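You operate a simulated robot arm through the tools that you are given. There is no shell and no other tool. Be economical: measure what you need, move in short steps, check, and stop when the job is done.

Carry out the task below with a simulated two-armed robot. There is one attempt and no reset: what you move stays moved.

TASK
Put the black cup from the left half of the grey work bench on the shelf under the grey work bench. Press the blue fan button to switch it on. Put the brown block mould marked "29" from the top of the blue-marked table on the right half of the grey work bench and the brown block mould labelled "75" on the left half of the grey work bench. Put the orange number block on the top of the blue-marked table away on the holder end of the wash bench. Take the grey block mould marked "56" from the top of the blue-marked table and put it on the bare side of the yellow-marked table. Open the press one cupboard door. Any order will do. Set down upright: black cup.

It is judged by the outcome, as a careful person would: the job done as asked, and still so three seconds after it is handed in. It fails if anything else is knocked over, pushed out of place, dropped, spilled or broken.

THE ROBOT
Two 7-joint arms with three-finger grippers on one trunk, on a base that drives. Base frame: it is fixed to the floor where the robot stands at the start and does not move with it; the origin is under the middle of the robot, x ahead of it, y to its left, z up; the surface under the hand at the start is at about z = 0.85. Readings come in m, rad, newtons and seconds.
The left shoulder is at the start at [0.07, 0.165, 1.063], the right one opposite. With the tool pointing down near the work surface each hand reaches from about 0.36 to 0.88 m from the robot's upright axis, wherever it stands, measured 20 degrees to its own side. Places, roughly: bare side of the yellow-marked table [4.8, -0.5, 0.8]; black cup (5x5x5 cm) [0.5, 0.1, 0.9]; blue fan button [0.6, 0.4, 0.9]; brown block mould [2.75, -0.5, 0.75]; grey block mould [3.5, -0.5, 0.75]; holder end of the wash bench [10, -2.3, 0.8]; left half of the grey work bench [0.8, 0.1, 0.8]; orange number block [2.75, -0.5, 0.75]; press one cupboard door [4.4, 5.5, 0.5]; right half of the grey work bench [0.8, -1.1, 0.8]; shelf under the grey work bench [0.8, -0.5, 0.2]. Payload 3.91 kg a hand.
Tool frame (each hand has its own): the origin (TCP) lies between the finger pads and is the grasp point; the fingertips stand 0.03 m ahead of it; z points along the fingers, y is the line along which they close. Largest opening 0.116 m; the body of the gripper starts 0.073 m behind the TCP.
Orientation is that of the tool frame in the base frame, as a unit quaternion [x, y, z, w]. With the fingers straight down and closing along the base's y, the tool's x points along the base's -x, its y along +y and its z along -z.

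THE INTERFACE
- The arms move only by the tool nudge_tool. It takes "left_plan", "right_plan" or both (then of equal length, played together; a hand with none holds still); each is a list of rows, each a list of 3 entries, a list of its own where there are three numbers: the shift along the base's x, y, z in units of 400 mm (1.0 is 400 mm), then the turn, a rotation vector about the base's x, y, z in units of 180 degrees (1.0 is 180 degrees), then the finger opening in m, from 0 to 0.116. In form: [[[tx, ty, tz], [rx, ry, rz], fingers], ...]. A call has 1 to 12 rows; each row is the pose to reach, as a shift and turn from the pose commanded when the call began. A call with a number of a shift or a turn outside -1 to 1 is refused whole. A row lasts 0.2 s, in which the tool goes at most 0.05 m and 0.15 rad; a call with a longer step from one row to the next is refused whole, and so is a gripper value outside its range. Where a pose cannot be reached the arm comes as near as it can. A force on the tool above 40 N (or 10 N above the force at the start of the call, whichever is more), or a blocked arm, ends the call early, and 0.2 s more pass. Each finger travels about 0.153 m/s and halts on what it meets, pressing with about 25 N; the grip force reading is that of the motor and also rises with nothing between the fingers. The clock runs only during rows and for 0.2 s after the last one: add rows that repeat a pose to give the fingers time. The reply holds the time, the measured pose of the TCP, the force on the tool along the base axes, the opening and the grip force, in the units named above and with some noise, with the torque about the TCP (base axes, N m) and any sound that the robot's microphone picked up.
- Cameras (640 x 400 px; columns grow to the right, rows downward): "scene" is now at [0.1297, 0.032, 1.3752]; the picture's right is [0.36, -0.93, 0.00], its down [-0.60, -0.23, -0.77] and it looks along [0.71, 0.27, -0.64] (base axes); focal length 214 px, centre (320, 200). "left" rides on the left gripper at [0.075, 0.017, -0.088] in its tool frame; the picture's right is [-0.22, 0.97, 0.00], its down [-0.70, -0.16, -0.70] and it looks along [-0.68, -0.16, 0.71] (tool axes); focal length 247 px, centre (320, 200). "right" rides on the right gripper at [0.052, 0.056, -0.088] in its tool frame; the picture's right is [-0.73, 0.68, 0.00], its down [-0.49, -0.52, -0.70] and it looks along [-0.48, -0.51, 0.71] (tool axes); focal length 247 px, centre (320, 200). There is no depth. A picture from a camera that has moved, and an enlarged one, comes with that camera's place and axes in the base frame and with its lens.
- get_image(camera): a new picture of that camera. It takes no simulated time.
- lift_body(by): slides the trunk up (or, below 0, down) by that many m; the arms and the scene camera ride with it, the base frame stays. It gives what a move gives, with no picture.
- drive_base(legs): drives the robot by 1 to 6 legs, each [ahead, left, turn to the left] in m, m and rad, along the robot's own axes; the way and the turn of a leg run together, so that a leg with both is an arc; at most 1.5 m and 3.142 rad a leg. The arms and the cameras ride along, it lands a little off, and it stops where it bumps. It gives what a move gives.
- head_to(pan, tilt): turns the head with the scene camera to pan (to the left, within 1.501 rad either way) and tilt (down, from -0.506 to 1.204), counted from straight ahead of the robot. It gives what a move gives.
- inspect(camera, box): a new picture of the part [left, top, right, bottom] of that camera's present view, enlarged. It takes no simulated time.
- finish_job(): hands the job in; it is judged then, once.

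Work in short steps. Places have to be worked out from the pictures, the camera data and where the tool is seen: move nearer, look again, correct. Check each grasp and each placing, and mend what went wrong. You have 186 turns and 158 pictures in all, those below and enlarged ones among them. Open the grippers and draw the arms clear of the work before you hand the job in, unless the task says otherwise; then end with one line.

The tools are called after ">>>" by a JSON object that holds its "api" and its "payload". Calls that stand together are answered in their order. nudge_tool: Moves the arms, as the interface text tells. Its arguments: {"type":"object","properties":{"left_plan":{"type":"array","items":{"type":"array"}},"right_plan":{"type":"array","items":{"type":"array"}}},"required":[]} The other tools are called the same way: lift_body (by) slides the trunk up or down; drive_base (legs) drives the base; head_to (pan, tilt) turns the head that bears the scene camera; get_image (camera) takes a picture; inspect (camera, box) takes an enlarged picture of a part of a camera's view; finish_job () hands the job in.

At the start:

```text
time_s: 0.0
left_ee_pos: [0.438, 0.559, 1.1508]
left_orientation: [-0.001, 1.0, 0.0, 0.0]
left_contact_force: [-0.1, -1.0, 0.0]
left_wrist_torque: [0.03, 0.02, -0.02]
left_opening: 0.1162
left_grip_force: 0.0
right_ee_pos: [0.4328, 0.0128, 1.2347]
right_orientation: [0.0, 1.0, 0.0, -0.001]
right_contact_force: [0.2, -0.6, -0.6]
right_wrist_torque: [-0.01, 0.02, -0.04]
right_opening: 0.116
right_grip_force: 0.0
trunk travel left (down, up): [-0.6, 0.24]
robot x, y, heading: [-0.0005, -0.0008, 0.001]
head pan, tilt: [0.365, 0.7]
```

scene: 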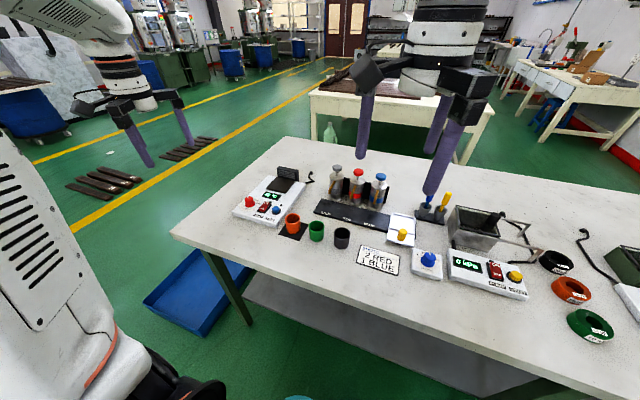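
right: 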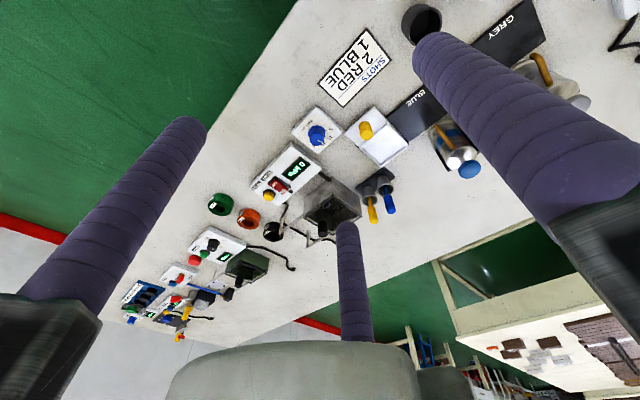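
left: 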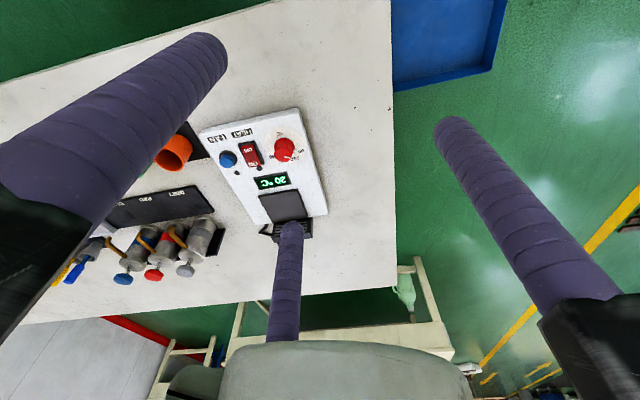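

I start by taking a closer look at the fan unit and the cups on the bench.

>>> {"api": "inspect", "payload": {"camera": "scene", "box": [220, 150, 380, 250]}}

>>> {"api": "inspect", "payload": {"camera": "left", "box": [140, 90, 340, 250]}}

```text
4.00 times, centred on (300, 200) of scene
camera zoom: at [0.1297, 0.032, 1.3752], right [0.36, -0.93, 0.0], down [-0.6, -0.23, -0.77], along [0.71, 0.27, -0.64], focal length 858 px, centre (400, 200)
```

zoom: 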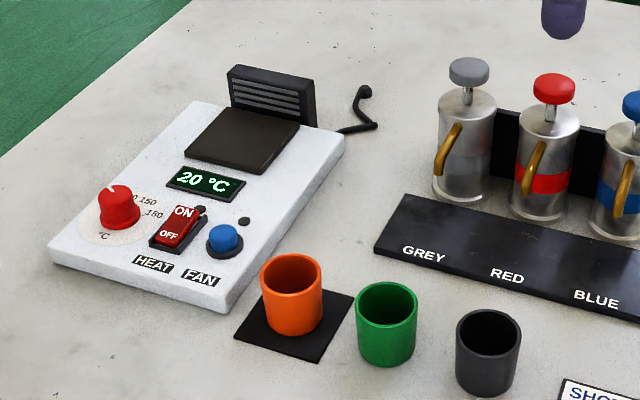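

```text
2.50 times, centred on (240, 170) of left
camera zoom: at [0.3626, 0.5766, 1.2397], right [0.22, 0.97, 0.0], down [0.7, -0.16, 0.7], along [0.68, -0.16, -0.71], focal length 617 px, centre (520, 275)
```

zoom: 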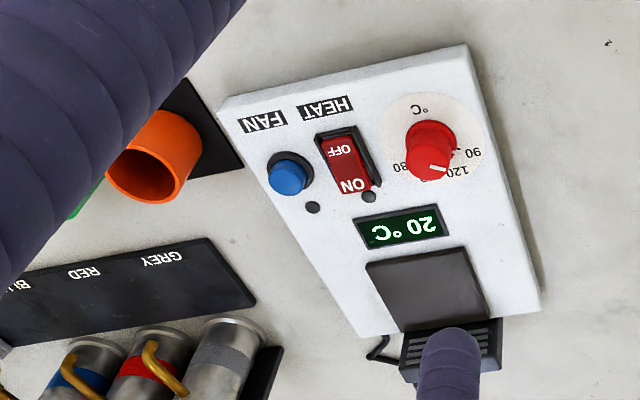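

Triangulated from both views, the fan button's top is at about (0.573, 0.360, 0.883). I bring the closed left fingers above it.

>>> {"api": "nudge_tool", "payload": {"left_plan": [[[0.042, -0.062, -0.06], [0, 0, 0], 0.08], [[0.084, -0.125, -0.119], [0, 0, 0], 0.04], [[0.127, -0.187, -0.179], [0, 0, 0], 0], [[0.169, -0.249, -0.239], [0, 0, 0], 0], [[0.211, -0.312, -0.298], [0, 0, 0], 0], [[0.253, -0.374, -0.358], [0, 0, 0], 0], [[0.295, -0.436, -0.417], [0, 0, 0], 0], [[0.3375, -0.4985, -0.477], [0, 0, 0], 0], [[0.3375, -0.4985, -0.477], [0, 0, 0], 0]]}}

>>> {"api": "get_image", "payload": {"camera": "left"}}

>>> {"api": "inspect", "payload": {"camera": "scene", "box": [220, 150, 380, 250]}}

```text
time_s: 2.0
left_ee_pos: [0.5711, 0.3568, 0.9577]
left_orientation: [0.0, 1.0, 0.0, 0.001]
left_contact_force: [0.2, 0.6, 0.8]
left_wrist_torque: [-0.06, 0.02, 0.04]
left_opening: 0.009
left_grip_force: 25.6
right_ee_pos: [0.4323, 0.0125, 1.2338]
right_orientation: [0.0, 1.0, 0.0, 0.001]
right_contact_force: [0.8, 1.4, -0.4]
right_wrist_torque: [-0.04, -0.06, -0.03]
right_opening: 0.1161
right_grip_force: 0.0
trunk travel left (down, up): [-0.6, 0.24]
robot x, y, heading: [-0.0005, 0.0056, -0.004]
head pan, tilt: [0.365, 0.7]
```

```text
152 pictures are left
camera left: at [0.4966, 0.3742, 1.0457], right [0.22, 0.97, 0.0], down [0.7, -0.16, 0.7], along [0.68, -0.16, -0.71], focal length 247 px, centre (320, 200)
```

left: 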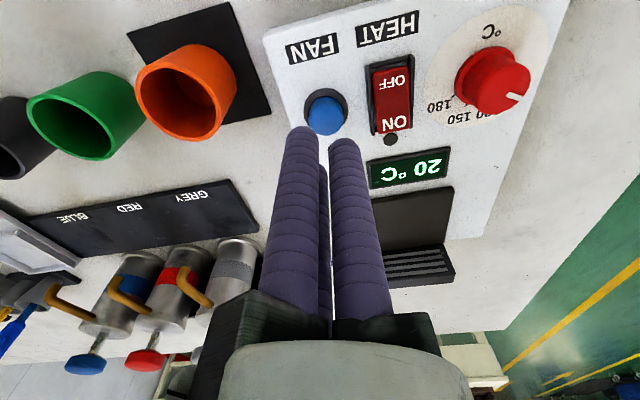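

```text
4.00 times, centred on (300, 200) of scene
camera zoom: at [0.1289, 0.0323, 1.3752], right [0.36, -0.93, 0.0], down [-0.6, -0.23, -0.77], along [0.72, 0.27, -0.64], focal length 858 px, centre (400, 200)
```

zoom: 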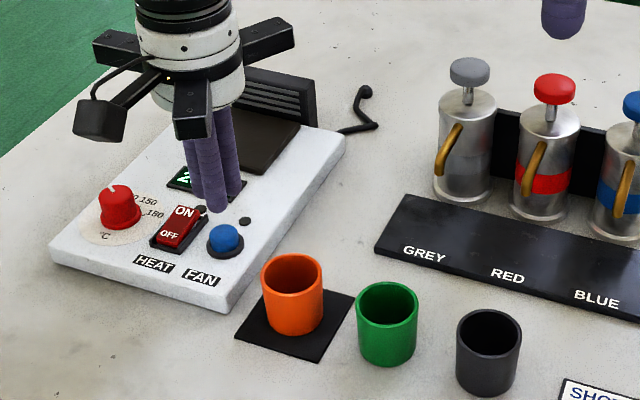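

The tips are centred over the button. I lower gently and press about 8 mm, then lift again.

>>> {"api": "nudge_tool", "payload": {"left_plan": [[[0, 0.008, -0.06], [0, 0, 0], 0], [[0, 0.008, -0.1], [0, 0, 0], 0], [[0, 0.008, -0.115], [0, 0, 0], 0], [[0, 0.008, -0.125], [0, 0, 0], 0], [[0, 0.008, -0.132], [0, 0, 0], 0], [[0, 0.008, -0.132], [0, 0, 0], 0], [[0, 0.008, -0.06], [0, 0, 0], 0], [[0, 0.008, 0.04], [0, 0, 0], 0], [[0, 0.008, 0.15], [0, 0, 0], 0]]}}

>>> {"api": "inspect", "payload": {"camera": "scene", "box": [220, 150, 380, 250]}}

```text
time_s: 4.0
left_ee_pos: [0.5723, 0.3598, 1.0203]
left_orientation: [0.001, 1.0, 0.0, -0.001]
left_contact_force: [0.4, 0.5, 0.9]
left_wrist_torque: [-0.02, -0.05, 0.01]
left_opening: 0.0093
left_grip_force: 24.7
right_ee_pos: [0.4327, 0.0102, 1.2338]
right_orientation: [0.001, 1.0, 0.0, 0.0]
right_contact_force: [-0.6, -0.7, 0.1]
right_wrist_torque: [0.05, 0.02, 0.01]
right_opening: 0.1161
right_grip_force: 0.0
trunk travel left (down, up): [-0.6, 0.24]
robot x, y, heading: [-0.0004, 0.0004, 0.001]
head pan, tilt: [0.365, 0.7]
heard: click
```

```text
4.00 times, centred on (300, 200) of scene
camera zoom: at [0.1291, 0.0315, 1.3751], right [0.36, -0.93, 0.0], down [-0.6, -0.23, -0.77], along [0.72, 0.27, -0.64], focal length 858 px, centre (400, 200)
```

zoom: 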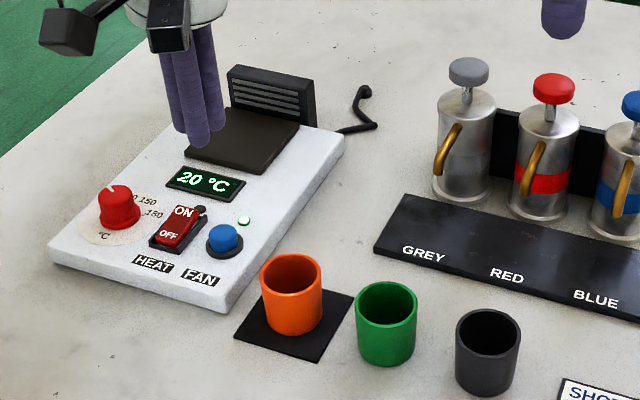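

The fan lamp lit up and clicked, so that is done. Next I pitch the right hand 45° and bring it behind the black cup, at about (0.538, 0.116), while the left hand withdraws.

>>> {"api": "nudge_tool", "payload": {"left_plan": [[[0, 0.05, 0.05], [0, 0, 0], 0], [[0, 0.1, 0.1], [0, 0, 0], 0], [[-0.05, 0.15, 0.15], [0, 0, 0], 0], [[-0.1, 0.2, 0.2], [0, 0, 0], 0], [[-0.15, 0.25, 0.25], [0, 0, 0], 0], [[-0.2, 0.3, 0.3], [0, 0, 0], 0], [[-0.25, 0.35, 0.3], [0, 0, 0], 0], [[-0.25, 0.35, 0.3], [0, 0, 0], 0]], "right_plan": [[[0.012, 0.038, -0.075], [0, -0.036, 0], 0.1], [[0.024, 0.076, -0.15], [0, -0.072, 0], 0.09], [[0.036, 0.114, -0.225], [0, -0.108, 0], 0.08], [[0.048, 0.152, -0.3], [0, -0.144, 0], 0.076], [[0.06, 0.19, -0.375], [0, -0.18, 0], 0.076], [[0.072, 0.228, -0.46], [0, -0.216, 0], 0.076], [[0.085, 0.265, -0.54], [0, -0.25, 0], 0.076], [[0.085, 0.265, -0.585], [0, -0.25, 0], 0.076]]}}

>>> {"api": "get_image", "payload": {"camera": "right"}}

>>> {"api": "get_image", "payload": {"camera": "scene"}}

```text
time_s: 5.8
left_ee_pos: [0.4729, 0.5027, 1.1403]
left_orientation: [0.001, 1.0, 0.001, 0.001]
left_contact_force: [0.7, -0.2, 0.3]
left_wrist_torque: [0.02, 0.02, 0.0]
left_opening: 0.0091
left_grip_force: 25.1
right_ee_pos: [0.47, 0.1169, 0.9979]
right_orientation: [0.0, 0.924, 0.001, 0.383]
right_contact_force: [0.0, 0.6, -0.6]
right_wrist_torque: [-0.03, -0.02, 0.04]
right_opening: 0.0761
right_grip_force: 0.0
trunk travel left (down, up): [-0.6, 0.24]
robot x, y, heading: [-0.0013, 0.003, -0.002]
head pan, tilt: [0.365, 0.7]
```

```text
149 pictures are left
camera right: at [0.3706, 0.173, 1.0229], right [0.52, 0.68, 0.52], down [-0.15, -0.52, 0.84], along [0.84, -0.51, -0.17], focal length 247 px, centre (320, 200)
```

right: 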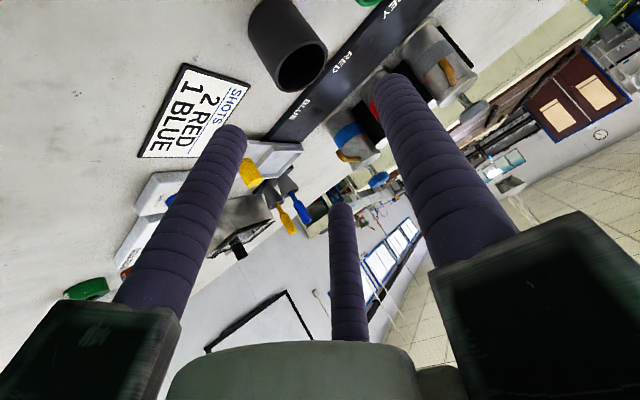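

```text
148 pictures are left
camera scene: at [0.1303, 0.0309, 1.3751], right [0.36, -0.93, 0.0], down [-0.6, -0.23, -0.77], along [0.71, 0.27, -0.64], focal length 214 px, centre (320, 200)
```

scene: 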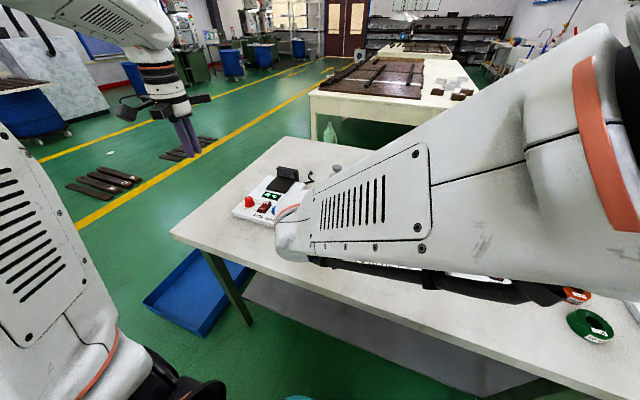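

The right camera puts the cup at about (0.537, 0.119), in line with the hand. I slide the open fingers down around it at 45°.

>>> {"api": "nudge_tool", "payload": {"right_plan": [[[0.012, 0.003, -0.07], [0, 0, 0], 0.076], [[0.025, 0.004, -0.1325], [0, 0, 0], 0.076], [[0.06, 0.004, -0.168], [0, 0, 0], 0.076], [[0.1, 0.004, -0.208], [0, 0, 0], 0.076], [[0.135, 0.004, -0.243], [0, 0, 0], 0.076], [[0.1675, 0.004, -0.275], [0, 0, 0], 0.076], [[0.1675, 0.004, -0.275], [0, 0, 0], 0.076]]}}

>>> {"api": "get_image", "payload": {"camera": "right"}}

```text
time_s: 7.6
left_ee_pos: [0.4724, 0.5042, 1.139]
left_orientation: [0.0, 1.0, 0.0, 0.0]
left_contact_force: [0.4, -0.1, 0.2]
left_wrist_torque: [0.0, 0.0, -0.01]
left_opening: 0.0092
left_grip_force: 25.2
right_ee_pos: [0.5491, 0.118, 0.9327]
right_orientation: [0.033, 0.918, 0.036, 0.393]
right_contact_force: [0.3, 0.0, 0.7]
right_wrist_torque: [0.05, 0.01, 0.01]
right_opening: 0.076
right_grip_force: 0.0
trunk travel left (down, up): [-0.6, 0.24]
robot x, y, heading: [-0.0009, 0.0, -0.002]
head pan, tilt: [0.365, 0.7]
stopped in row 7 (right hand): the arm was blocked; the commanded pose is now the measured one
```

```text
147 pictures are left
camera right: at [0.4524, 0.1751, 0.9601], right [0.53, 0.61, 0.59], down [-0.19, -0.59, 0.78], along [0.83, -0.52, -0.2], focal length 247 px, centre (320, 200)
```

right: 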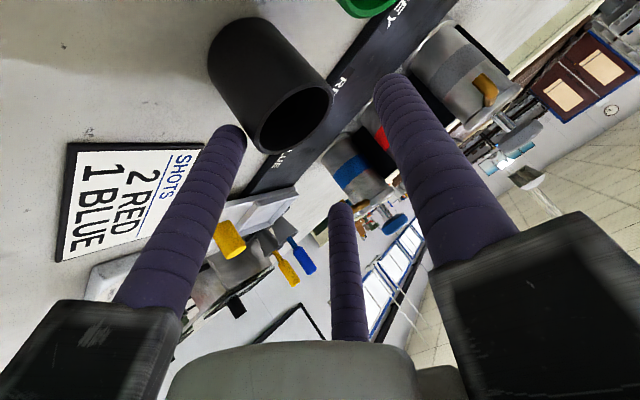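

The arm blocked at z ≈ 0.93 with no force at the tool. I check what hinders the arm.

>>> {"api": "get_image", "payload": {"camera": "scene"}}

>>> {"api": "get_image", "payload": {"camera": "left"}}

```text
146 pictures are left
camera scene: at [0.1298, 0.0317, 1.3752], right [0.36, -0.93, 0.0], down [-0.6, -0.23, -0.77], along [0.71, 0.27, -0.64], focal length 214 px, centre (320, 200)
```

scene: 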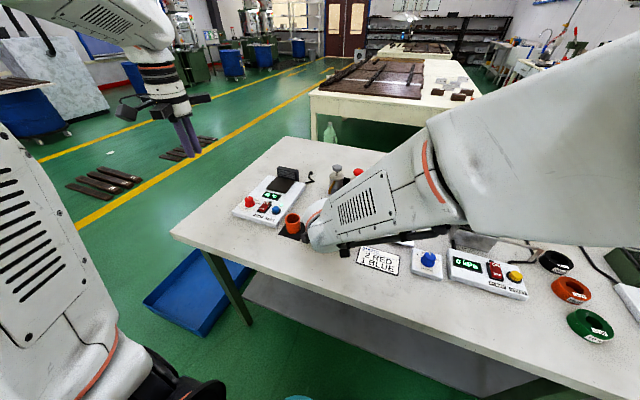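

```text
145 pictures are left
camera left: at [0.3978, 0.521, 1.2284], right [0.22, 0.97, 0.0], down [0.7, -0.16, 0.7], along [0.68, -0.16, -0.71], focal length 247 px, centre (320, 200)
```

left: 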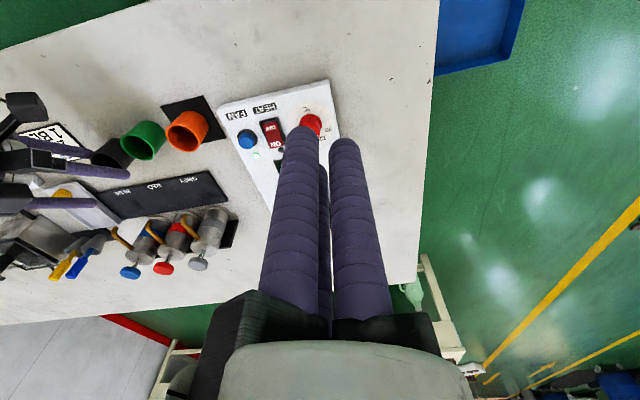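

The arm is too folded this close to the robot. I withdraw the hand upward, then step the base back and to the left for a better posture.

>>> {"api": "nudge_tool", "payload": {"right_plan": [[[-0.06, 0, 0.06], [0, 0, 0], 0.076], [[-0.12, 0, 0.12], [0, 0, 0], 0.076], [[-0.15, 0, 0.22], [0, 0, 0], 0.076], [[-0.15, 0, 0.32], [0, 0, 0], 0.076], [[-0.15, 0, 0.42], [0, 0, 0], 0.076], [[-0.15, 0, 0.5], [0, 0, 0], 0.076]]}}

>>> {"api": "drive_base", "payload": {"legs": [[-0.22, 0, 0], [0, 0.25, 0]]}}

>>> {"api": "head_to", "payload": {"pan": -0.2, "tilt": 0.8}}

>>> {"api": "get_image", "payload": {"camera": "scene"}}

```text
time_s: 9.0
left_ee_pos: [0.4734, 0.5027, 1.1395]
left_orientation: [0.0, 1.0, -0.001, 0.001]
left_contact_force: [-0.5, 0.0, -0.5]
left_wrist_torque: [0.0, 0.0, 0.04]
left_opening: 0.0094
left_grip_force: 25.2
right_ee_pos: [0.4859, 0.1194, 1.1326]
right_orientation: [0.028, 0.919, 0.035, 0.393]
right_contact_force: [0.1, -0.4, 0.2]
right_wrist_torque: [-0.01, 0.01, 0.01]
right_opening: 0.076
right_grip_force: 0.0
trunk travel left (down, up): [-0.6, 0.24]
robot x, y, heading: [-0.0013, 0.0022, -0.002]
head pan, tilt: [0.365, 0.7]
```

```text
time_s: 12.1
left_ee_pos: [0.2567, 0.749, 1.1395]
left_orientation: [0.005, 1.0, 0.001, 0.001]
left_contact_force: [-0.7, 0.6, 0.2]
left_wrist_torque: [-0.03, -0.04, -0.02]
left_opening: 0.0093
left_grip_force: 24.8
right_ee_pos: [0.2668, 0.3641, 1.1319]
right_orientation: [0.033, 0.918, 0.032, 0.393]
right_contact_force: [0.4, 0.2, -0.1]
right_wrist_torque: [0.0, -0.04, -0.02]
right_opening: 0.0759
right_grip_force: 0.1
trunk travel left (down, up): [-0.6, 0.24]
robot x, y, heading: [-0.221, 0.2503, -0.01]
head pan, tilt: [0.365, 0.7]
```

```text
time_s: 13.1
left_ee_pos: [0.2574, 0.7482, 1.1394]
left_orientation: [0.005, 1.0, 0.0, 0.0]
left_contact_force: [-0.6, -0.3, 1.0]
left_wrist_torque: [0.0, -0.01, -0.01]
left_opening: 0.009
left_grip_force: 24.9
right_ee_pos: [0.2684, 0.3648, 1.1303]
right_orientation: [0.034, 0.919, 0.032, 0.393]
right_contact_force: [-0.6, 0.8, 0.3]
right_wrist_torque: [0.01, 0.01, -0.04]
right_opening: 0.076
right_grip_force: 0.0
trunk travel left (down, up): [-0.6, 0.24]
robot x, y, heading: [-0.225, 0.2485, -0.008]
head pan, tilt: [-0.201, 0.799]
```

```text
144 pictures are left
camera scene: at [-0.0917, 0.2343, 1.3669], right [-0.21, -0.98, 0.0], down [-0.7, 0.15, -0.7], along [0.68, -0.15, -0.72], focal length 214 px, centre (320, 200)
```

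scene: 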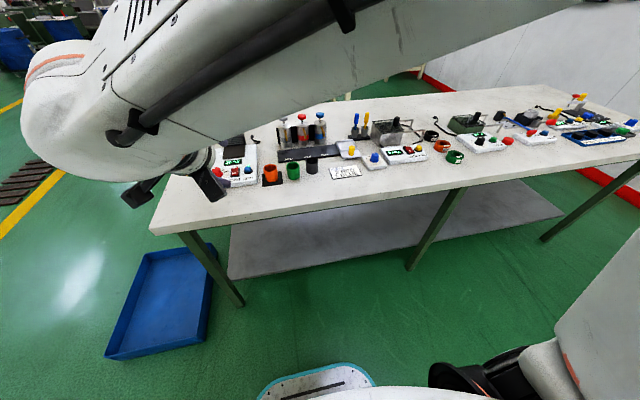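

The bench shelf is visible, its front edge at about x = 0.53, z ≈ 0.2, open between y ≈ −0.45 and 0.55. I now bring the right hand to a pre-grasp straight behind the cup and square it up.

>>> {"api": "nudge_tool", "payload": {"right_plan": [[[0.05, -0.1, 0], [-0.005, 0.001, 0.002], 0.08], [[0.1, -0.2, 0], [-0.01, 0.002, 0.004], 0.08], [[0.15, -0.3, 0], [-0.015, 0.003, 0.006], 0.08], [[0.2, -0.4, 0], [-0.02, 0.005, 0.008], 0.08], [[0.25, -0.5, 0], [-0.027, 0.007, 0.012], 0.08], [[0.3, -0.56, -0.06], [-0.027, 0.007, 0.012], 0.08], [[0.35, -0.6, -0.14], [-0.027, 0.007, 0.012], 0.08], [[0.4, -0.615, -0.22], [-0.027, 0.007, 0.012], 0.08], [[0.44, -0.615, -0.3], [-0.027, 0.007, 0.012], 0.08], [[0.46, -0.615, -0.36], [-0.027, 0.007, 0.012], 0.08], [[0.46, -0.615, -0.36], [-0.027, 0.007, 0.012], 0.08]]}}

>>> {"api": "get_image", "payload": {"camera": "right"}}

>>> {"api": "get_image", "payload": {"camera": "scene"}}

```text
time_s: 15.5
left_ee_pos: [0.258, 0.7491, 1.1409]
left_orientation: [0.006, 1.0, 0.0, 0.002]
left_contact_force: [-0.3, -0.4, 0.8]
left_wrist_torque: [0.06, -0.03, 0.0]
left_opening: 0.0092
left_grip_force: 25.2
right_ee_pos: [0.4517, 0.1202, 0.9892]
right_orientation: [0.0, 0.924, 0.0, 0.383]
right_contact_force: [-0.1, -0.6, -0.8]
right_wrist_torque: [0.0, 0.01, -0.01]
right_opening: 0.08
right_grip_force: 0.1
trunk travel left (down, up): [-0.6, 0.24]
robot x, y, heading: [-0.2207, 0.2517, -0.012]
head pan, tilt: [-0.201, 0.799]
```

```text
143 pictures are left
camera right: at [0.3541, 0.1768, 1.0152], right [0.52, 0.68, 0.52], down [-0.15, -0.52, 0.84], along [0.84, -0.51, -0.17], focal length 247 px, centre (320, 200)
```

right: 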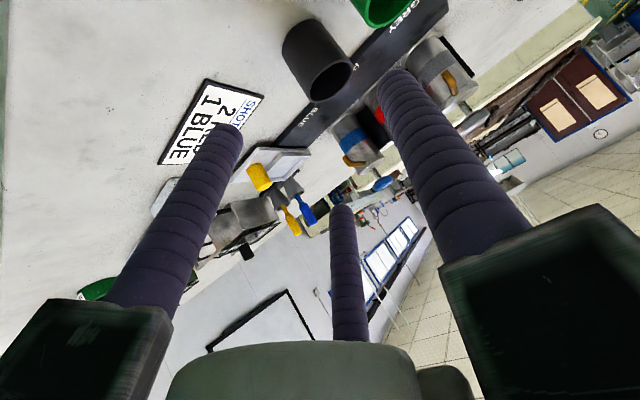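

```text
142 pictures are left
camera scene: at [-0.0923, 0.234, 1.3669], right [-0.21, -0.98, 0.0], down [-0.7, 0.15, -0.7], along [0.68, -0.15, -0.72], focal length 214 px, centre (320, 200)
```

scene: 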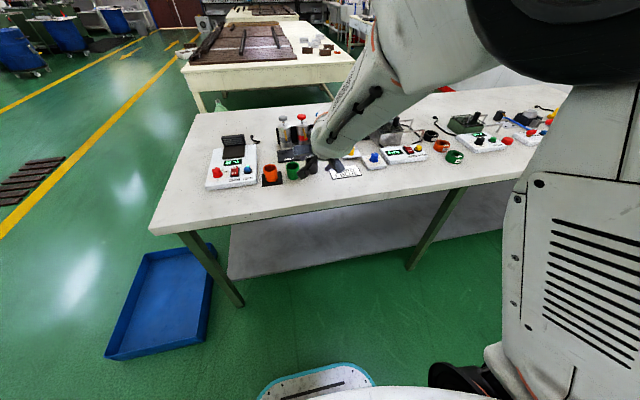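

I check the cup position in an enlarged view before closing in.

>>> {"api": "inspect", "payload": {"camera": "right", "box": [240, 0, 400, 120]}}

>>> {"api": "inspect", "payload": {"camera": "scene", "box": [250, 110, 370, 210]}}

```text
3.33 times, centred on (320, 60) of right
camera zoom: at [0.3541, 0.1768, 1.0152], right [0.52, 0.68, 0.52], down [-0.15, -0.52, 0.84], along [0.84, -0.51, -0.17], focal length 823 px, centre (320, 667)
```

zoom: 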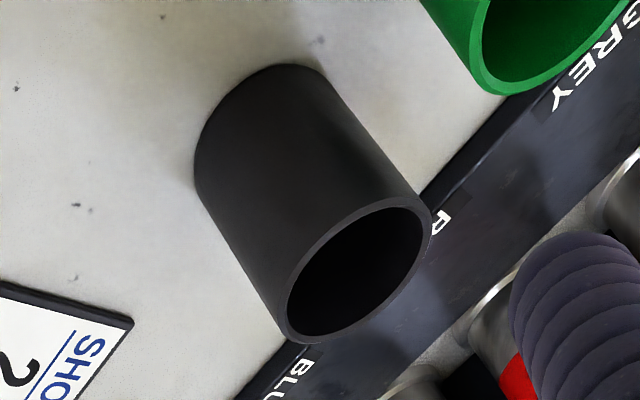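

```text
4.00 times, centred on (310, 160) of scene
camera zoom: at [-0.0923, 0.234, 1.3669], right [-0.21, -0.98, 0.0], down [-0.7, 0.15, -0.7], along [0.68, -0.15, -0.72], focal length 858 px, centre (360, 360)
```

zoom: 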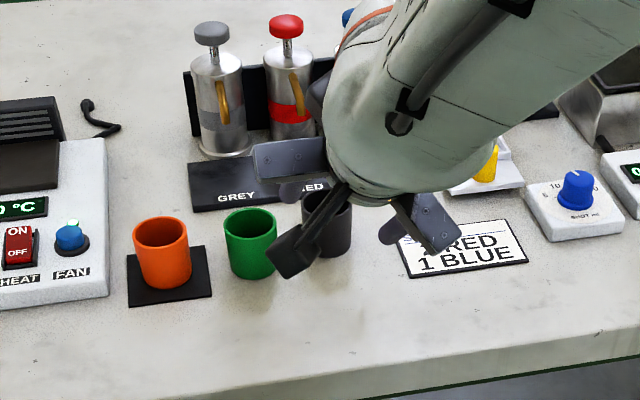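

Seen from the hand camera the cup stands at about (0.548, 0.128); the gap to the green cup is about 27 mm. I narrow the opening to 67 mm and advance, stopping just short first.

>>> {"api": "nudge_tool", "payload": {"right_plan": [[[0.04, 0.02, -0.05], [0, 0, 0], 0.067], [[0.096, 0.02, -0.11], [0, 0, 0], 0.067], [[0.14, 0.02, -0.155], [0, 0, 0], 0.067], [[0.14, 0.02, -0.155], [0, 0, 0], 0.067]]}}

>>> {"api": "get_image", "payload": {"camera": "right"}}

>>> {"api": "inspect", "payload": {"camera": "scene", "box": [250, 110, 370, 210]}}

```text
time_s: 16.5
left_ee_pos: [0.2563, 0.7496, 1.1398]
left_orientation: [0.006, 1.0, 0.0, 0.002]
left_contact_force: [0.4, 0.4, -0.2]
left_wrist_torque: [0.01, -0.02, 0.02]
left_opening: 0.0092
left_grip_force: 24.8
right_ee_pos: [0.5098, 0.1222, 0.935]
right_orientation: [0.008, 0.921, 0.005, 0.389]
right_contact_force: [-0.2, 0.5, -0.5]
right_wrist_torque: [0.02, 0.01, 0.0]
right_opening: 0.067
right_grip_force: 0.2
trunk travel left (down, up): [-0.6, 0.24]
robot x, y, heading: [-0.2164, 0.2467, -0.013]
head pan, tilt: [-0.201, 0.799]
```

```text
139 pictures are left
camera right: at [0.4121, 0.1793, 0.9602], right [0.52, 0.67, 0.53], down [-0.16, -0.53, 0.83], along [0.84, -0.52, -0.17], focal length 247 px, centre (320, 200)
```

right: 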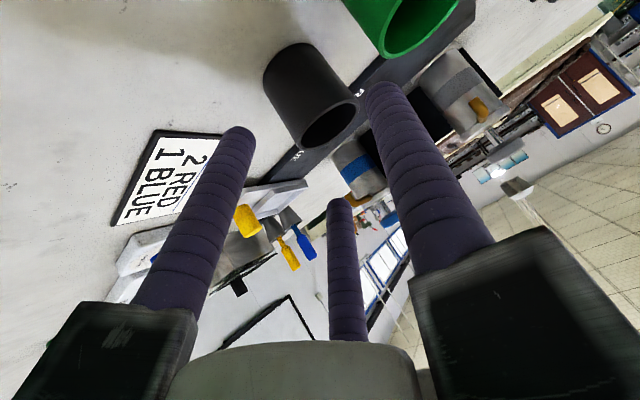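

```text
4.00 times, centred on (310, 160) of scene
camera zoom: at [-0.092, 0.2348, 1.3669], right [-0.21, -0.98, 0.0], down [-0.7, 0.15, -0.7], along [0.68, -0.15, -0.72], focal length 858 px, centre (360, 360)
```

zoom: 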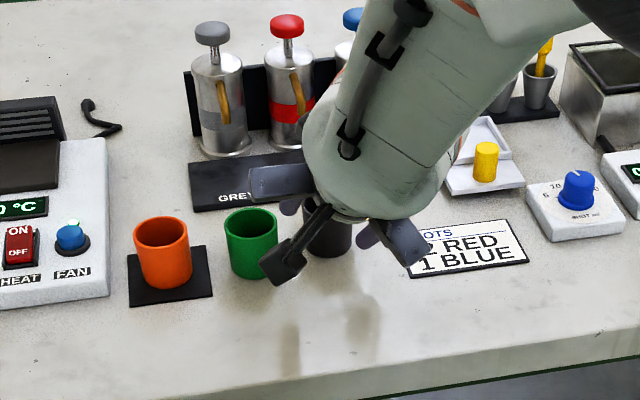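

The 45° pitch is near the arm's limit here (orientation drifting). I ease back and reduce the tilt to about 27° from vertical, which should still fit under the bench.

>>> {"api": "nudge_tool", "payload": {"right_plan": [[[-0.05, 0, 0.08], [0, 0.03, 0], 0.067], [[-0.03, 0, 0.1], [0, 0.065, 0], 0.067], [[0, 0, 0.08], [0, 0.1, 0], 0.067], [[0.03, 0, 0.04], [0, 0.1, 0], 0.067], [[0.03, 0, 0.04], [0, 0.1, 0], 0.067]]}}

>>> {"api": "get_image", "payload": {"camera": "right"}}

```text
time_s: 17.7
left_ee_pos: [0.2571, 0.7487, 1.1392]
left_orientation: [0.005, 1.0, 0.0, 0.001]
left_contact_force: [0.0, -0.3, 0.3]
left_wrist_torque: [0.04, -0.02, 0.04]
left_opening: 0.0091
left_grip_force: 25.4
right_ee_pos: [0.5195, 0.1261, 0.9398]
right_orientation: [0.001, 0.972, -0.002, 0.234]
right_contact_force: [0.2, -0.2, -0.4]
right_wrist_torque: [-0.01, -0.02, 0.01]
right_opening: 0.0671
right_grip_force: 0.1
trunk travel left (down, up): [-0.6, 0.24]
robot x, y, heading: [-0.2222, 0.2499, -0.01]
head pan, tilt: [-0.201, 0.799]
```

```text
137 pictures are left
camera right: at [0.4341, 0.1825, 0.9957], right [0.65, 0.68, 0.33], down [0.12, -0.52, 0.84], along [0.75, -0.51, -0.42], focal length 247 px, centre (320, 200)
```

right: 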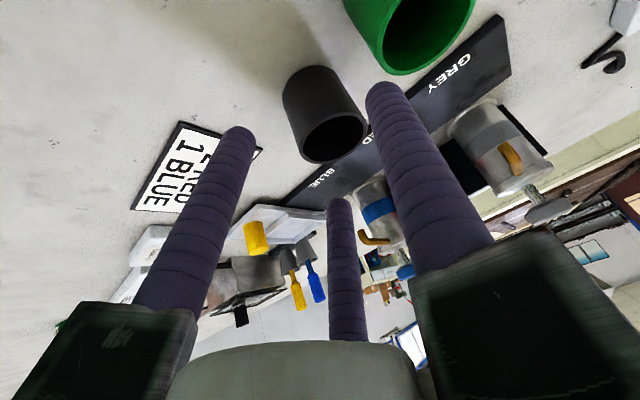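

Reachable now; the cup centre is at about (0.552, 0.128). I descend around it and close.

>>> {"api": "nudge_tool", "payload": {"right_plan": [[[0.025, 0.006, -0.04], [0, 0, 0], 0.067], [[0.05, 0.006, -0.08], [0, 0, 0], 0.067], [[0.076, 0.006, -0.122], [0, 0, 0], 0.067], [[0.076, 0.006, -0.122], [0, 0, 0], 0.067]]}}

>>> {"api": "get_image", "payload": {"camera": "right"}}

```text
time_s: 18.4
left_ee_pos: [0.2591, 0.7478, 1.1393]
left_orientation: [0.006, 1.0, 0.0, 0.001]
left_contact_force: [0.8, -0.8, -0.3]
left_wrist_torque: [0.0, 0.04, -0.02]
left_opening: 0.0092
left_grip_force: 24.8
right_ee_pos: [0.5469, 0.1245, 0.9157]
right_orientation: [0.004, 0.97, 0.0, 0.243]
right_contact_force: [1.1, 0.3, -1.1]
right_wrist_torque: [0.01, -0.08, 0.0]
right_opening: 0.0673
right_grip_force: 0.1
trunk travel left (down, up): [-0.6, 0.24]
robot x, y, heading: [-0.2221, 0.2528, -0.011]
head pan, tilt: [-0.201, 0.799]
stopped in row 3 (right hand): the force on the tool passed its limit at 44 N (the readings are from after the stop); the commanded pose is now the measured one
```

```text
136 pictures are left
camera right: at [0.4602, 0.1821, 0.9683], right [0.65, 0.68, 0.34], down [0.1, -0.53, 0.85], along [0.75, -0.52, -0.41], focal length 247 px, centre (320, 200)
```

right: 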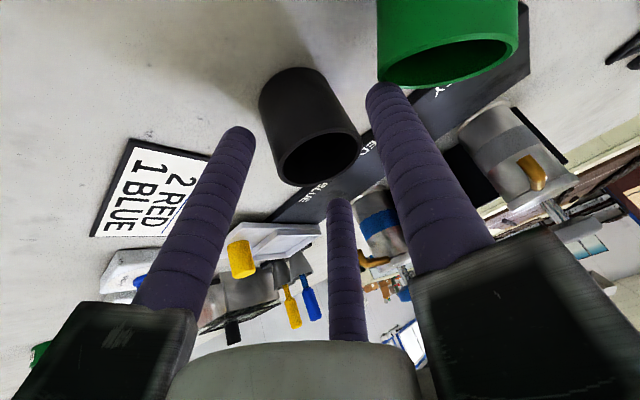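

The force came from the finger beside the green cup: the pads are round, and the gap there is too tight. I back off and yaw the hand 40° left so the finger clears the green cup.

>>> {"api": "nudge_tool", "payload": {"right_plan": [[[-0.03, 0, 0.08], [0, 0, 0], 0.067], [[-0.04, -0.01, 0.125], [0, 0, 0.04], 0.067], [[-0.04, -0.02, 0.125], [0, 0, 0.08], 0.067], [[-0.045, -0.03, 0.125], [0, 0, 0.12], 0.067], [[-0.05, -0.039, 0.125], [0, 0, 0.16], 0.067], [[-0.05, -0.039, 0.125], [0, 0, 0.2], 0.067], [[-0.05, -0.039, 0.11], [0, 0, 0.222], 0.067], [[-0.05, -0.039, 0.11], [0, 0, 0.222], 0.067]]}}

>>> {"api": "get_image", "payload": {"camera": "right"}}

>>> {"api": "inspect", "payload": {"camera": "scene", "box": [250, 110, 370, 210]}}

```text
time_s: 20.2
left_ee_pos: [0.2584, 0.7477, 1.139]
left_orientation: [0.007, 1.0, 0.0, 0.001]
left_contact_force: [-0.1, -0.1, 0.3]
left_wrist_torque: [-0.03, -0.03, 0.03]
left_opening: 0.0091
left_grip_force: 24.7
right_ee_pos: [0.524, 0.1112, 0.9616]
right_orientation: [-0.328, 0.913, 0.083, 0.228]
right_contact_force: [-0.4, -0.6, 0.3]
right_wrist_torque: [-0.04, 0.0, 0.01]
right_opening: 0.0671
right_grip_force: 0.1
trunk travel left (down, up): [-0.6, 0.24]
robot x, y, heading: [-0.2212, 0.2513, -0.01]
head pan, tilt: [-0.201, 0.799]
```

```text
135 pictures are left
camera right: at [0.422, 0.0989, 1.0138], right [0.06, 0.94, 0.35], down [0.41, -0.34, 0.85], along [0.91, 0.09, -0.41], focal length 247 px, centre (320, 200)
```

right: 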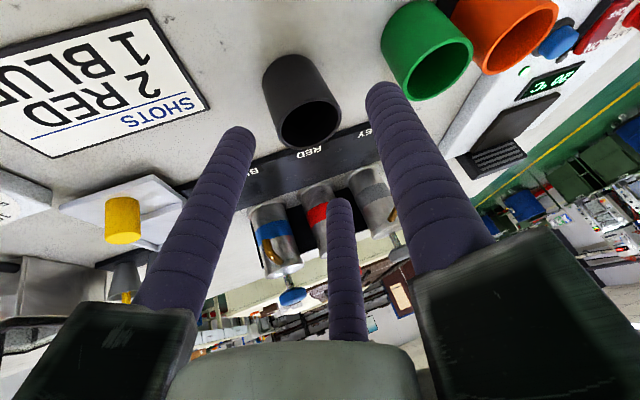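

```text
4.00 times, centred on (310, 160) of scene
camera zoom: at [-0.0918, 0.2344, 1.3669], right [-0.21, -0.98, 0.0], down [-0.7, 0.15, -0.7], along [0.68, -0.15, -0.72], focal length 858 px, centre (360, 360)
```

zoom: 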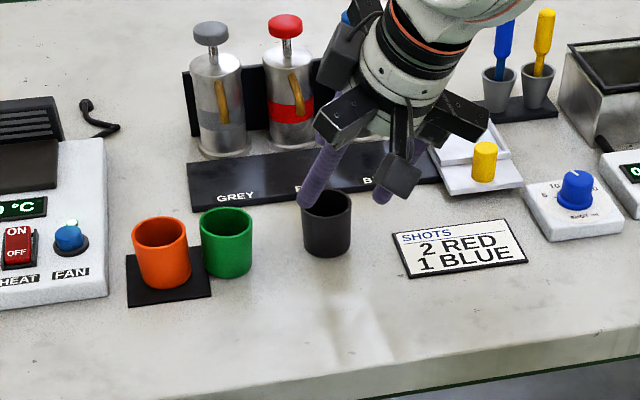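

The green cup was nudged about 2 cm toward the orange one; I will set it back afterwards. Black cup is at (0.548, 0.125); I go in now with ample clearance and grip it.

>>> {"api": "nudge_tool", "payload": {"right_plan": [[[0.02, 0.011, -0.06], [0, 0, 0], 0.067], [[0.04, 0.022, -0.115], [0, 0, 0], 0.067], [[0.06, 0.033, -0.172], [0, 0, 0], 0.067], [[0.06, 0.033, -0.172], [0, 0, 0], 0.067]]}}

>>> {"api": "get_image", "payload": {"camera": "right"}}

>>> {"api": "inspect", "payload": {"camera": "scene", "box": [250, 110, 370, 210]}}

```text
time_s: 21.2
left_ee_pos: [0.2563, 0.7481, 1.1414]
left_orientation: [0.006, 1.0, 0.0, 0.002]
left_contact_force: [0.6, 0.0, -0.7]
left_wrist_torque: [-0.02, 0.02, -0.03]
left_opening: 0.0091
left_grip_force: 25.1
right_ee_pos: [0.5494, 0.1245, 0.8947]
right_orientation: [-0.327, 0.913, 0.082, 0.23]
right_contact_force: [-5.0, -4.2, 12.7]
right_wrist_torque: [-0.5, 0.19, -0.18]
right_opening: 0.0666
right_grip_force: 0.1
trunk travel left (down, up): [-0.6, 0.24]
robot x, y, heading: [-0.2193, 0.2467, -0.013]
head pan, tilt: [-0.201, 0.799]
```

```text
133 pictures are left
camera right: at [0.4472, 0.1123, 0.947], right [0.07, 0.94, 0.35], down [0.41, -0.34, 0.85], along [0.91, 0.09, -0.4], focal length 247 px, centre (320, 200)
```

right: 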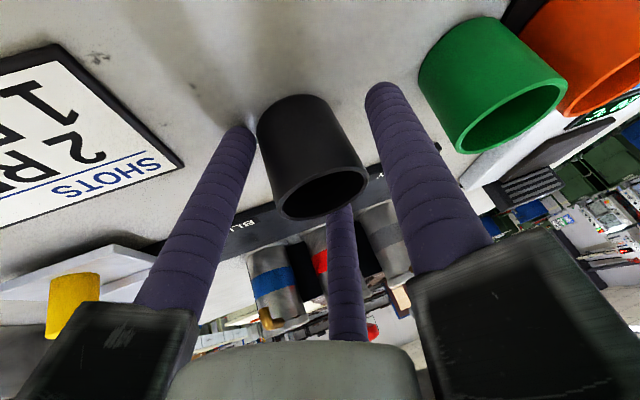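

```text
4.00 times, centred on (310, 160) of scene
camera zoom: at [-0.0939, 0.2338, 1.3673], right [-0.21, -0.98, 0.0], down [-0.7, 0.15, -0.7], along [0.68, -0.15, -0.72], focal length 858 px, centre (360, 360)
```

zoom: 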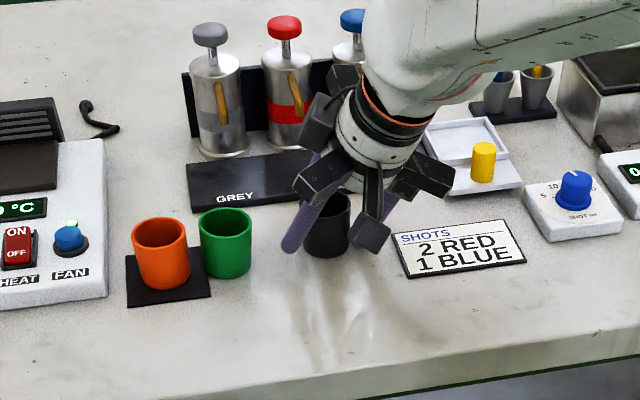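

The slanted lower fingertip touches the bench, and a tilted grip could tip the cup. I withdraw, bring the tool vertical (keeping the yaw), and will grasp straight down; the shelf gap is tall enough for a vertical hand.

>>> {"api": "nudge_tool", "payload": {"right_plan": [[[-0.035, -0.029, 0.09], [0, 0, 0], 0.067], [[-0.07, -0.058, 0.178], [0, 0, 0], 0.067], [[-0.06, -0.05, 0.22], [-0.025, 0.03, 0], 0.067], [[-0.04, -0.03, 0.24], [-0.05, 0.06, 0], 0.067], [[-0.02, -0.01, 0.24], [-0.075, 0.09, 0], 0.067], [[0, 0, 0.24], [-0.101, 0.12, 0], 0.067], [[0, 0, 0.22], [-0.101, 0.12, 0], 0.067], [[0, 0, 0.22], [-0.101, 0.12, 0], 0.067]]}}

>>> {"api": "get_image", "payload": {"camera": "right"}}

```text
time_s: 23.0
left_ee_pos: [0.2588, 0.7486, 1.1386]
left_orientation: [0.006, 1.0, 0.0, -0.001]
left_contact_force: [0.5, 0.0, 0.2]
left_wrist_torque: [-0.04, 0.01, -0.02]
left_opening: 0.009
left_grip_force: 24.8
right_ee_pos: [0.5517, 0.1235, 0.9801]
right_orientation: [-0.338, 0.941, -0.002, -0.003]
right_contact_force: [-0.3, -0.3, 0.2]
right_wrist_torque: [-0.01, 0.0, 0.0]
right_opening: 0.067
right_grip_force: 0.0
trunk travel left (down, up): [-0.6, 0.24]
robot x, y, heading: [-0.222, 0.2517, -0.011]
head pan, tilt: [-0.201, 0.799]
```

```text
131 pictures are left
camera right: at [0.4754, 0.1339, 1.0675], right [0.13, 0.99, -0.01], down [0.71, -0.09, 0.7], along [0.69, -0.1, -0.71], focal length 247 px, centre (320, 200)
```

right: 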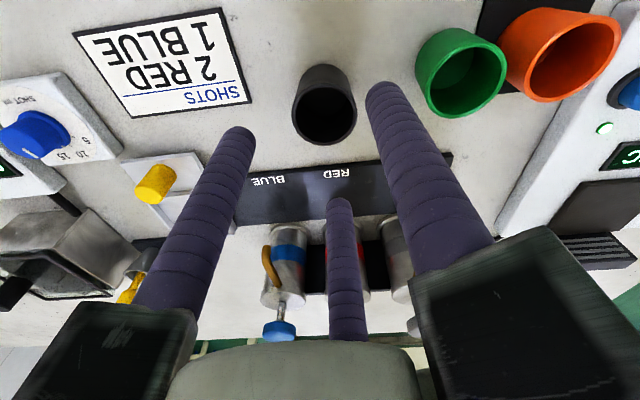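

Vertical now, with the cup at about (0.555, 0.126). I descend to z ≈ 0.89 and close.

>>> {"api": "nudge_tool", "payload": {"right_plan": [[[0.008, 0.005, -0.08], [0, 0, 0], 0.07], [[0.008, 0.005, -0.16], [0, 0, 0], 0.07], [[0.008, 0.005, -0.228], [0, 0, 0], 0.07], [[0.008, 0.005, -0.228], [0, 0, 0], 0.07], [[0.008, 0.005, -0.228], [0, 0, 0], 0.05], [[0.008, 0.005, -0.228], [0, 0, 0], 0.04], [[0.008, 0.005, -0.228], [0, 0, 0], 0.04]]}}

>>> {"api": "get_image", "payload": {"camera": "right"}}

```text
time_s: 24.6
left_ee_pos: [0.2572, 0.7485, 1.1403]
left_orientation: [0.006, 1.0, -0.001, 0.0]
left_contact_force: [0.0, 0.3, -0.3]
left_wrist_torque: [0.01, 0.02, -0.01]
left_opening: 0.0092
left_grip_force: 25.3
right_ee_pos: [0.5532, 0.1269, 0.887]
right_orientation: [-0.337, 0.941, -0.001, -0.001]
right_contact_force: [0.6, 0.1, 0.7]
right_wrist_torque: [0.03, 0.0, -0.02]
right_opening: 0.0455
right_grip_force: 25.0
trunk travel left (down, up): [-0.6, 0.24]
robot x, y, heading: [-0.2198, 0.2501, -0.01]
head pan, tilt: [-0.201, 0.799]
```

```text
130 pictures are left
camera right: at [0.4789, 0.136, 0.9749], right [0.13, 0.99, 0.0], down [0.71, -0.09, 0.7], along [0.69, -0.1, -0.71], focal length 247 px, centre (320, 200)
```

right: 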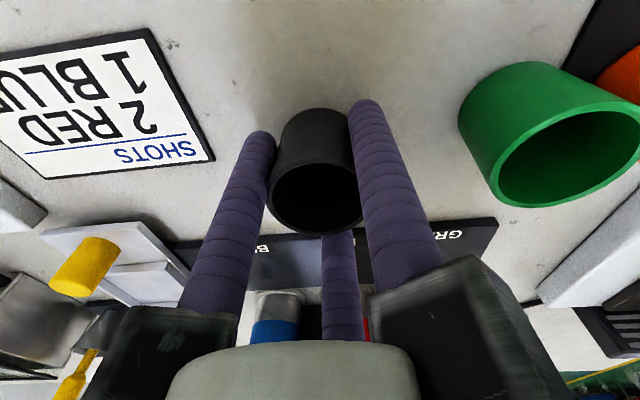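

The cup is gripped (opening 45.5 mm at 25 N). I lift it and move it to the right, clear for the left hand to set the green cup back.

>>> {"api": "nudge_tool", "payload": {"right_plan": [[[0, 0, 0.08], [0, 0, 0], 0.03], [[0, 0, 0.18], [0, 0, 0], 0.03], [[0, 0, 0.29], [0, 0, 0], 0.03], [[0, 0, 0.4], [0, 0, 0], 0.03], [[0, -0.1, 0.45], [0, 0, 0], 0.03], [[0, -0.2, 0.5], [0, 0, 0], 0.03], [[-0.03, -0.3, 0.5], [0, 0, 0], 0.03], [[-0.06, -0.4, 0.5], [0, 0, 0], 0.03], [[-0.1, -0.5, 0.5], [0, 0, 0], 0.03], [[-0.14, -0.6, 0.5], [0, 0, 0], 0.03], [[-0.18, -0.7, 0.5], [0, 0, 0], 0.03]]}}

>>> {"api": "get_image", "payload": {"camera": "scene"}}

>>> {"api": "get_image", "payload": {"camera": "right"}}

>>> {"api": "inspect", "payload": {"camera": "scene", "box": [250, 110, 370, 210]}}

```text
time_s: 27.0
left_ee_pos: [0.2568, 0.7465, 1.1404]
left_orientation: [0.006, 1.0, 0.001, 0.001]
left_contact_force: [0.0, 0.0, 0.4]
left_wrist_torque: [0.0, -0.02, 0.0]
left_opening: 0.0091
left_grip_force: 24.8
right_ee_pos: [0.48, -0.1536, 1.0895]
right_orientation: [-0.338, 0.941, -0.002, -0.001]
right_contact_force: [-0.2, -0.3, -0.9]
right_wrist_torque: [0.02, -0.02, 0.01]
right_opening: 0.0452
right_grip_force: 25.3
trunk travel left (down, up): [-0.6, 0.24]
robot x, y, heading: [-0.2226, 0.2552, -0.014]
head pan, tilt: [-0.201, 0.799]
```

```text
129 pictures are left
camera scene: at [-0.0921, 0.2324, 1.3669], right [-0.21, -0.98, 0.0], down [-0.7, 0.15, -0.7], along [0.68, -0.15, -0.72], focal length 214 px, centre (320, 200)
```

scene: 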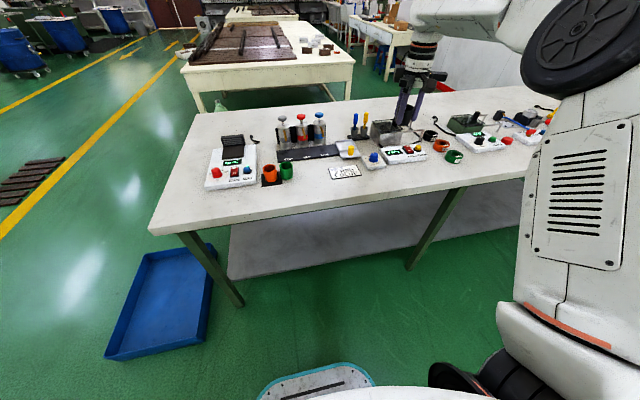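

```text
128 pictures are left
camera right: at [0.4052, -0.1432, 1.1766], right [0.13, 0.99, 0.0], down [0.71, -0.09, 0.7], along [0.69, -0.09, -0.71], focal length 247 px, centre (320, 200)
```

right: 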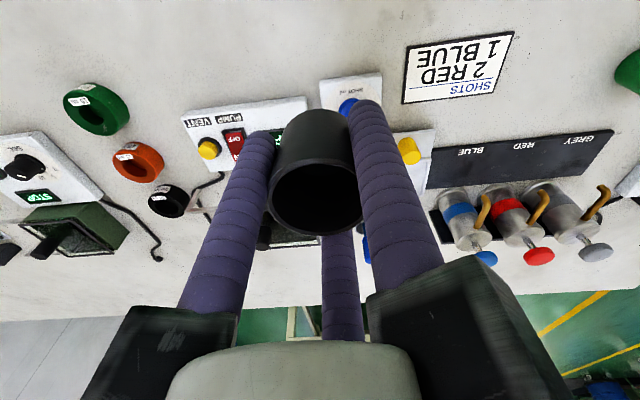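

```text
4.00 times, centred on (310, 160) of scene
camera zoom: at [-0.0921, 0.2324, 1.3669], right [-0.21, -0.98, 0.0], down [-0.7, 0.15, -0.7], along [0.68, -0.15, -0.72], focal length 858 px, centre (360, 360)
```

zoom: 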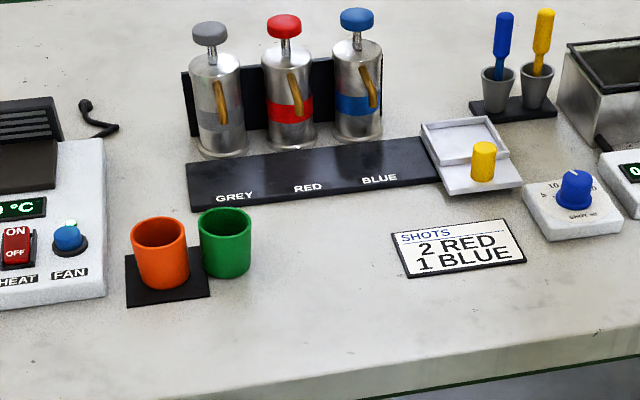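

The cup is secure. Now the left hand: I bring it over to hook the green cup from inside with one finger and slide it back about 2 cm to its old spot.

>>> {"api": "nudge_tool", "payload": {"left_plan": [[[0.05, -0.095, 0], [0, 0, 0], 0.03], [[0.1, -0.19, 0], [0, 0, 0], 0.05], [[0.15, -0.285, 0], [0, 0, 0], 0.07], [[0.2, -0.38, 0], [0, 0, 0], 0.07], [[0.25, -0.475, 0], [0, 0, 0], 0.07], [[0.3, -0.57, 0], [0, 0, 0], 0.07], [[0.35, -0.665, 0], [0, 0, 0], 0.07], [[0.4, -0.76, 0], [0, 0, 0], 0.07], [[0.45, -0.855, 0], [0, 0, 0], 0.07], [[0.5, -0.95, -0.03], [0, 0, 0], 0.07], [[0.55, -0.98, -0.1], [0, 0, 0], 0.07]]}}

>>> {"api": "nudge_tool", "payload": {"left_plan": [[[0.05, -0.1, -0.05], [0, 0, 0], 0.07], [[0.1, -0.19, -0.1], [0, 0, 0], 0.07], [[0.15, -0.28, -0.15], [0, 0, 0], 0.07], [[0.163, -0.36, -0.22], [0, 0, 0], 0.07], [[0.163, -0.44, -0.29], [0, 0, 0], 0.07], [[0.163, -0.456, -0.29], [0, 0, 0], 0.07], [[0.163, -0.456, -0.29], [0, 0, 0], 0.07]]}}

>>> {"api": "get_image", "payload": {"camera": "left"}}

>>> {"api": "inspect", "payload": {"camera": "scene", "box": [250, 110, 370, 210]}}

```text
time_s: 29.4
left_ee_pos: [0.48, 0.3562, 1.0976]
left_orientation: [0.005, 1.0, 0.0, 0.0]
left_contact_force: [0.8, 0.3, -0.9]
left_wrist_torque: [-0.02, 0.03, 0.01]
left_opening: 0.0699
left_grip_force: 0.0
right_ee_pos: [0.4825, -0.1515, 1.0878]
right_orientation: [-0.338, 0.941, -0.002, -0.003]
right_contact_force: [0.3, 0.3, -0.9]
right_wrist_torque: [-0.01, 0.03, -0.01]
right_opening: 0.0455
right_grip_force: 24.5
trunk travel left (down, up): [-0.6, 0.24]
robot x, y, heading: [-0.2221, 0.2532, -0.009]
head pan, tilt: [-0.201, 0.799]
```

```text
time_s: 31.0
left_ee_pos: [0.5368, 0.1878, 0.9818]
left_orientation: [0.006, 1.0, 0.0, 0.001]
left_contact_force: [0.0, 0.2, 0.0]
left_wrist_torque: [0.02, 0.0, -0.04]
left_opening: 0.07
left_grip_force: 0.2
left hand out of reach, approached as far as the arm can: row 4, 5, 6, 7
right_ee_pos: [0.4797, -0.1512, 1.0899]
right_orientation: [-0.338, 0.941, -0.003, -0.001]
right_contact_force: [0.7, -0.1, -0.1]
right_wrist_torque: [-0.02, -0.03, 0.01]
right_opening: 0.0455
right_grip_force: 25.2
trunk travel left (down, up): [-0.6, 0.24]
robot x, y, heading: [-0.2184, 0.249, -0.007]
head pan, tilt: [-0.201, 0.799]
```

```text
126 pictures are left
camera left: at [0.4625, 0.2055, 1.0713], right [0.24, 0.97, 0.0], down [0.69, -0.17, 0.7], along [0.68, -0.16, -0.71], focal length 247 px, centre (320, 200)
```

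left: 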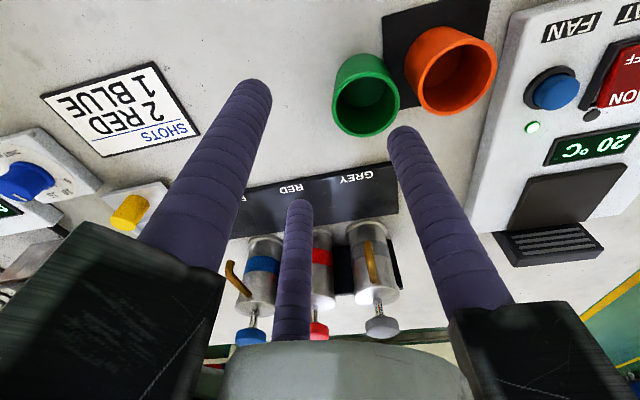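

```text
4.00 times, centred on (310, 160) of scene
camera zoom: at [-0.0915, 0.2338, 1.3668], right [-0.21, -0.98, 0.0], down [-0.7, 0.15, -0.7], along [0.68, -0.15, -0.72], focal length 858 px, centre (360, 360)
```

zoom: 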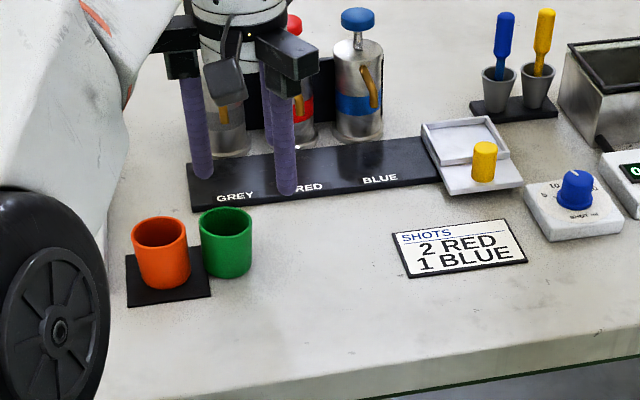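

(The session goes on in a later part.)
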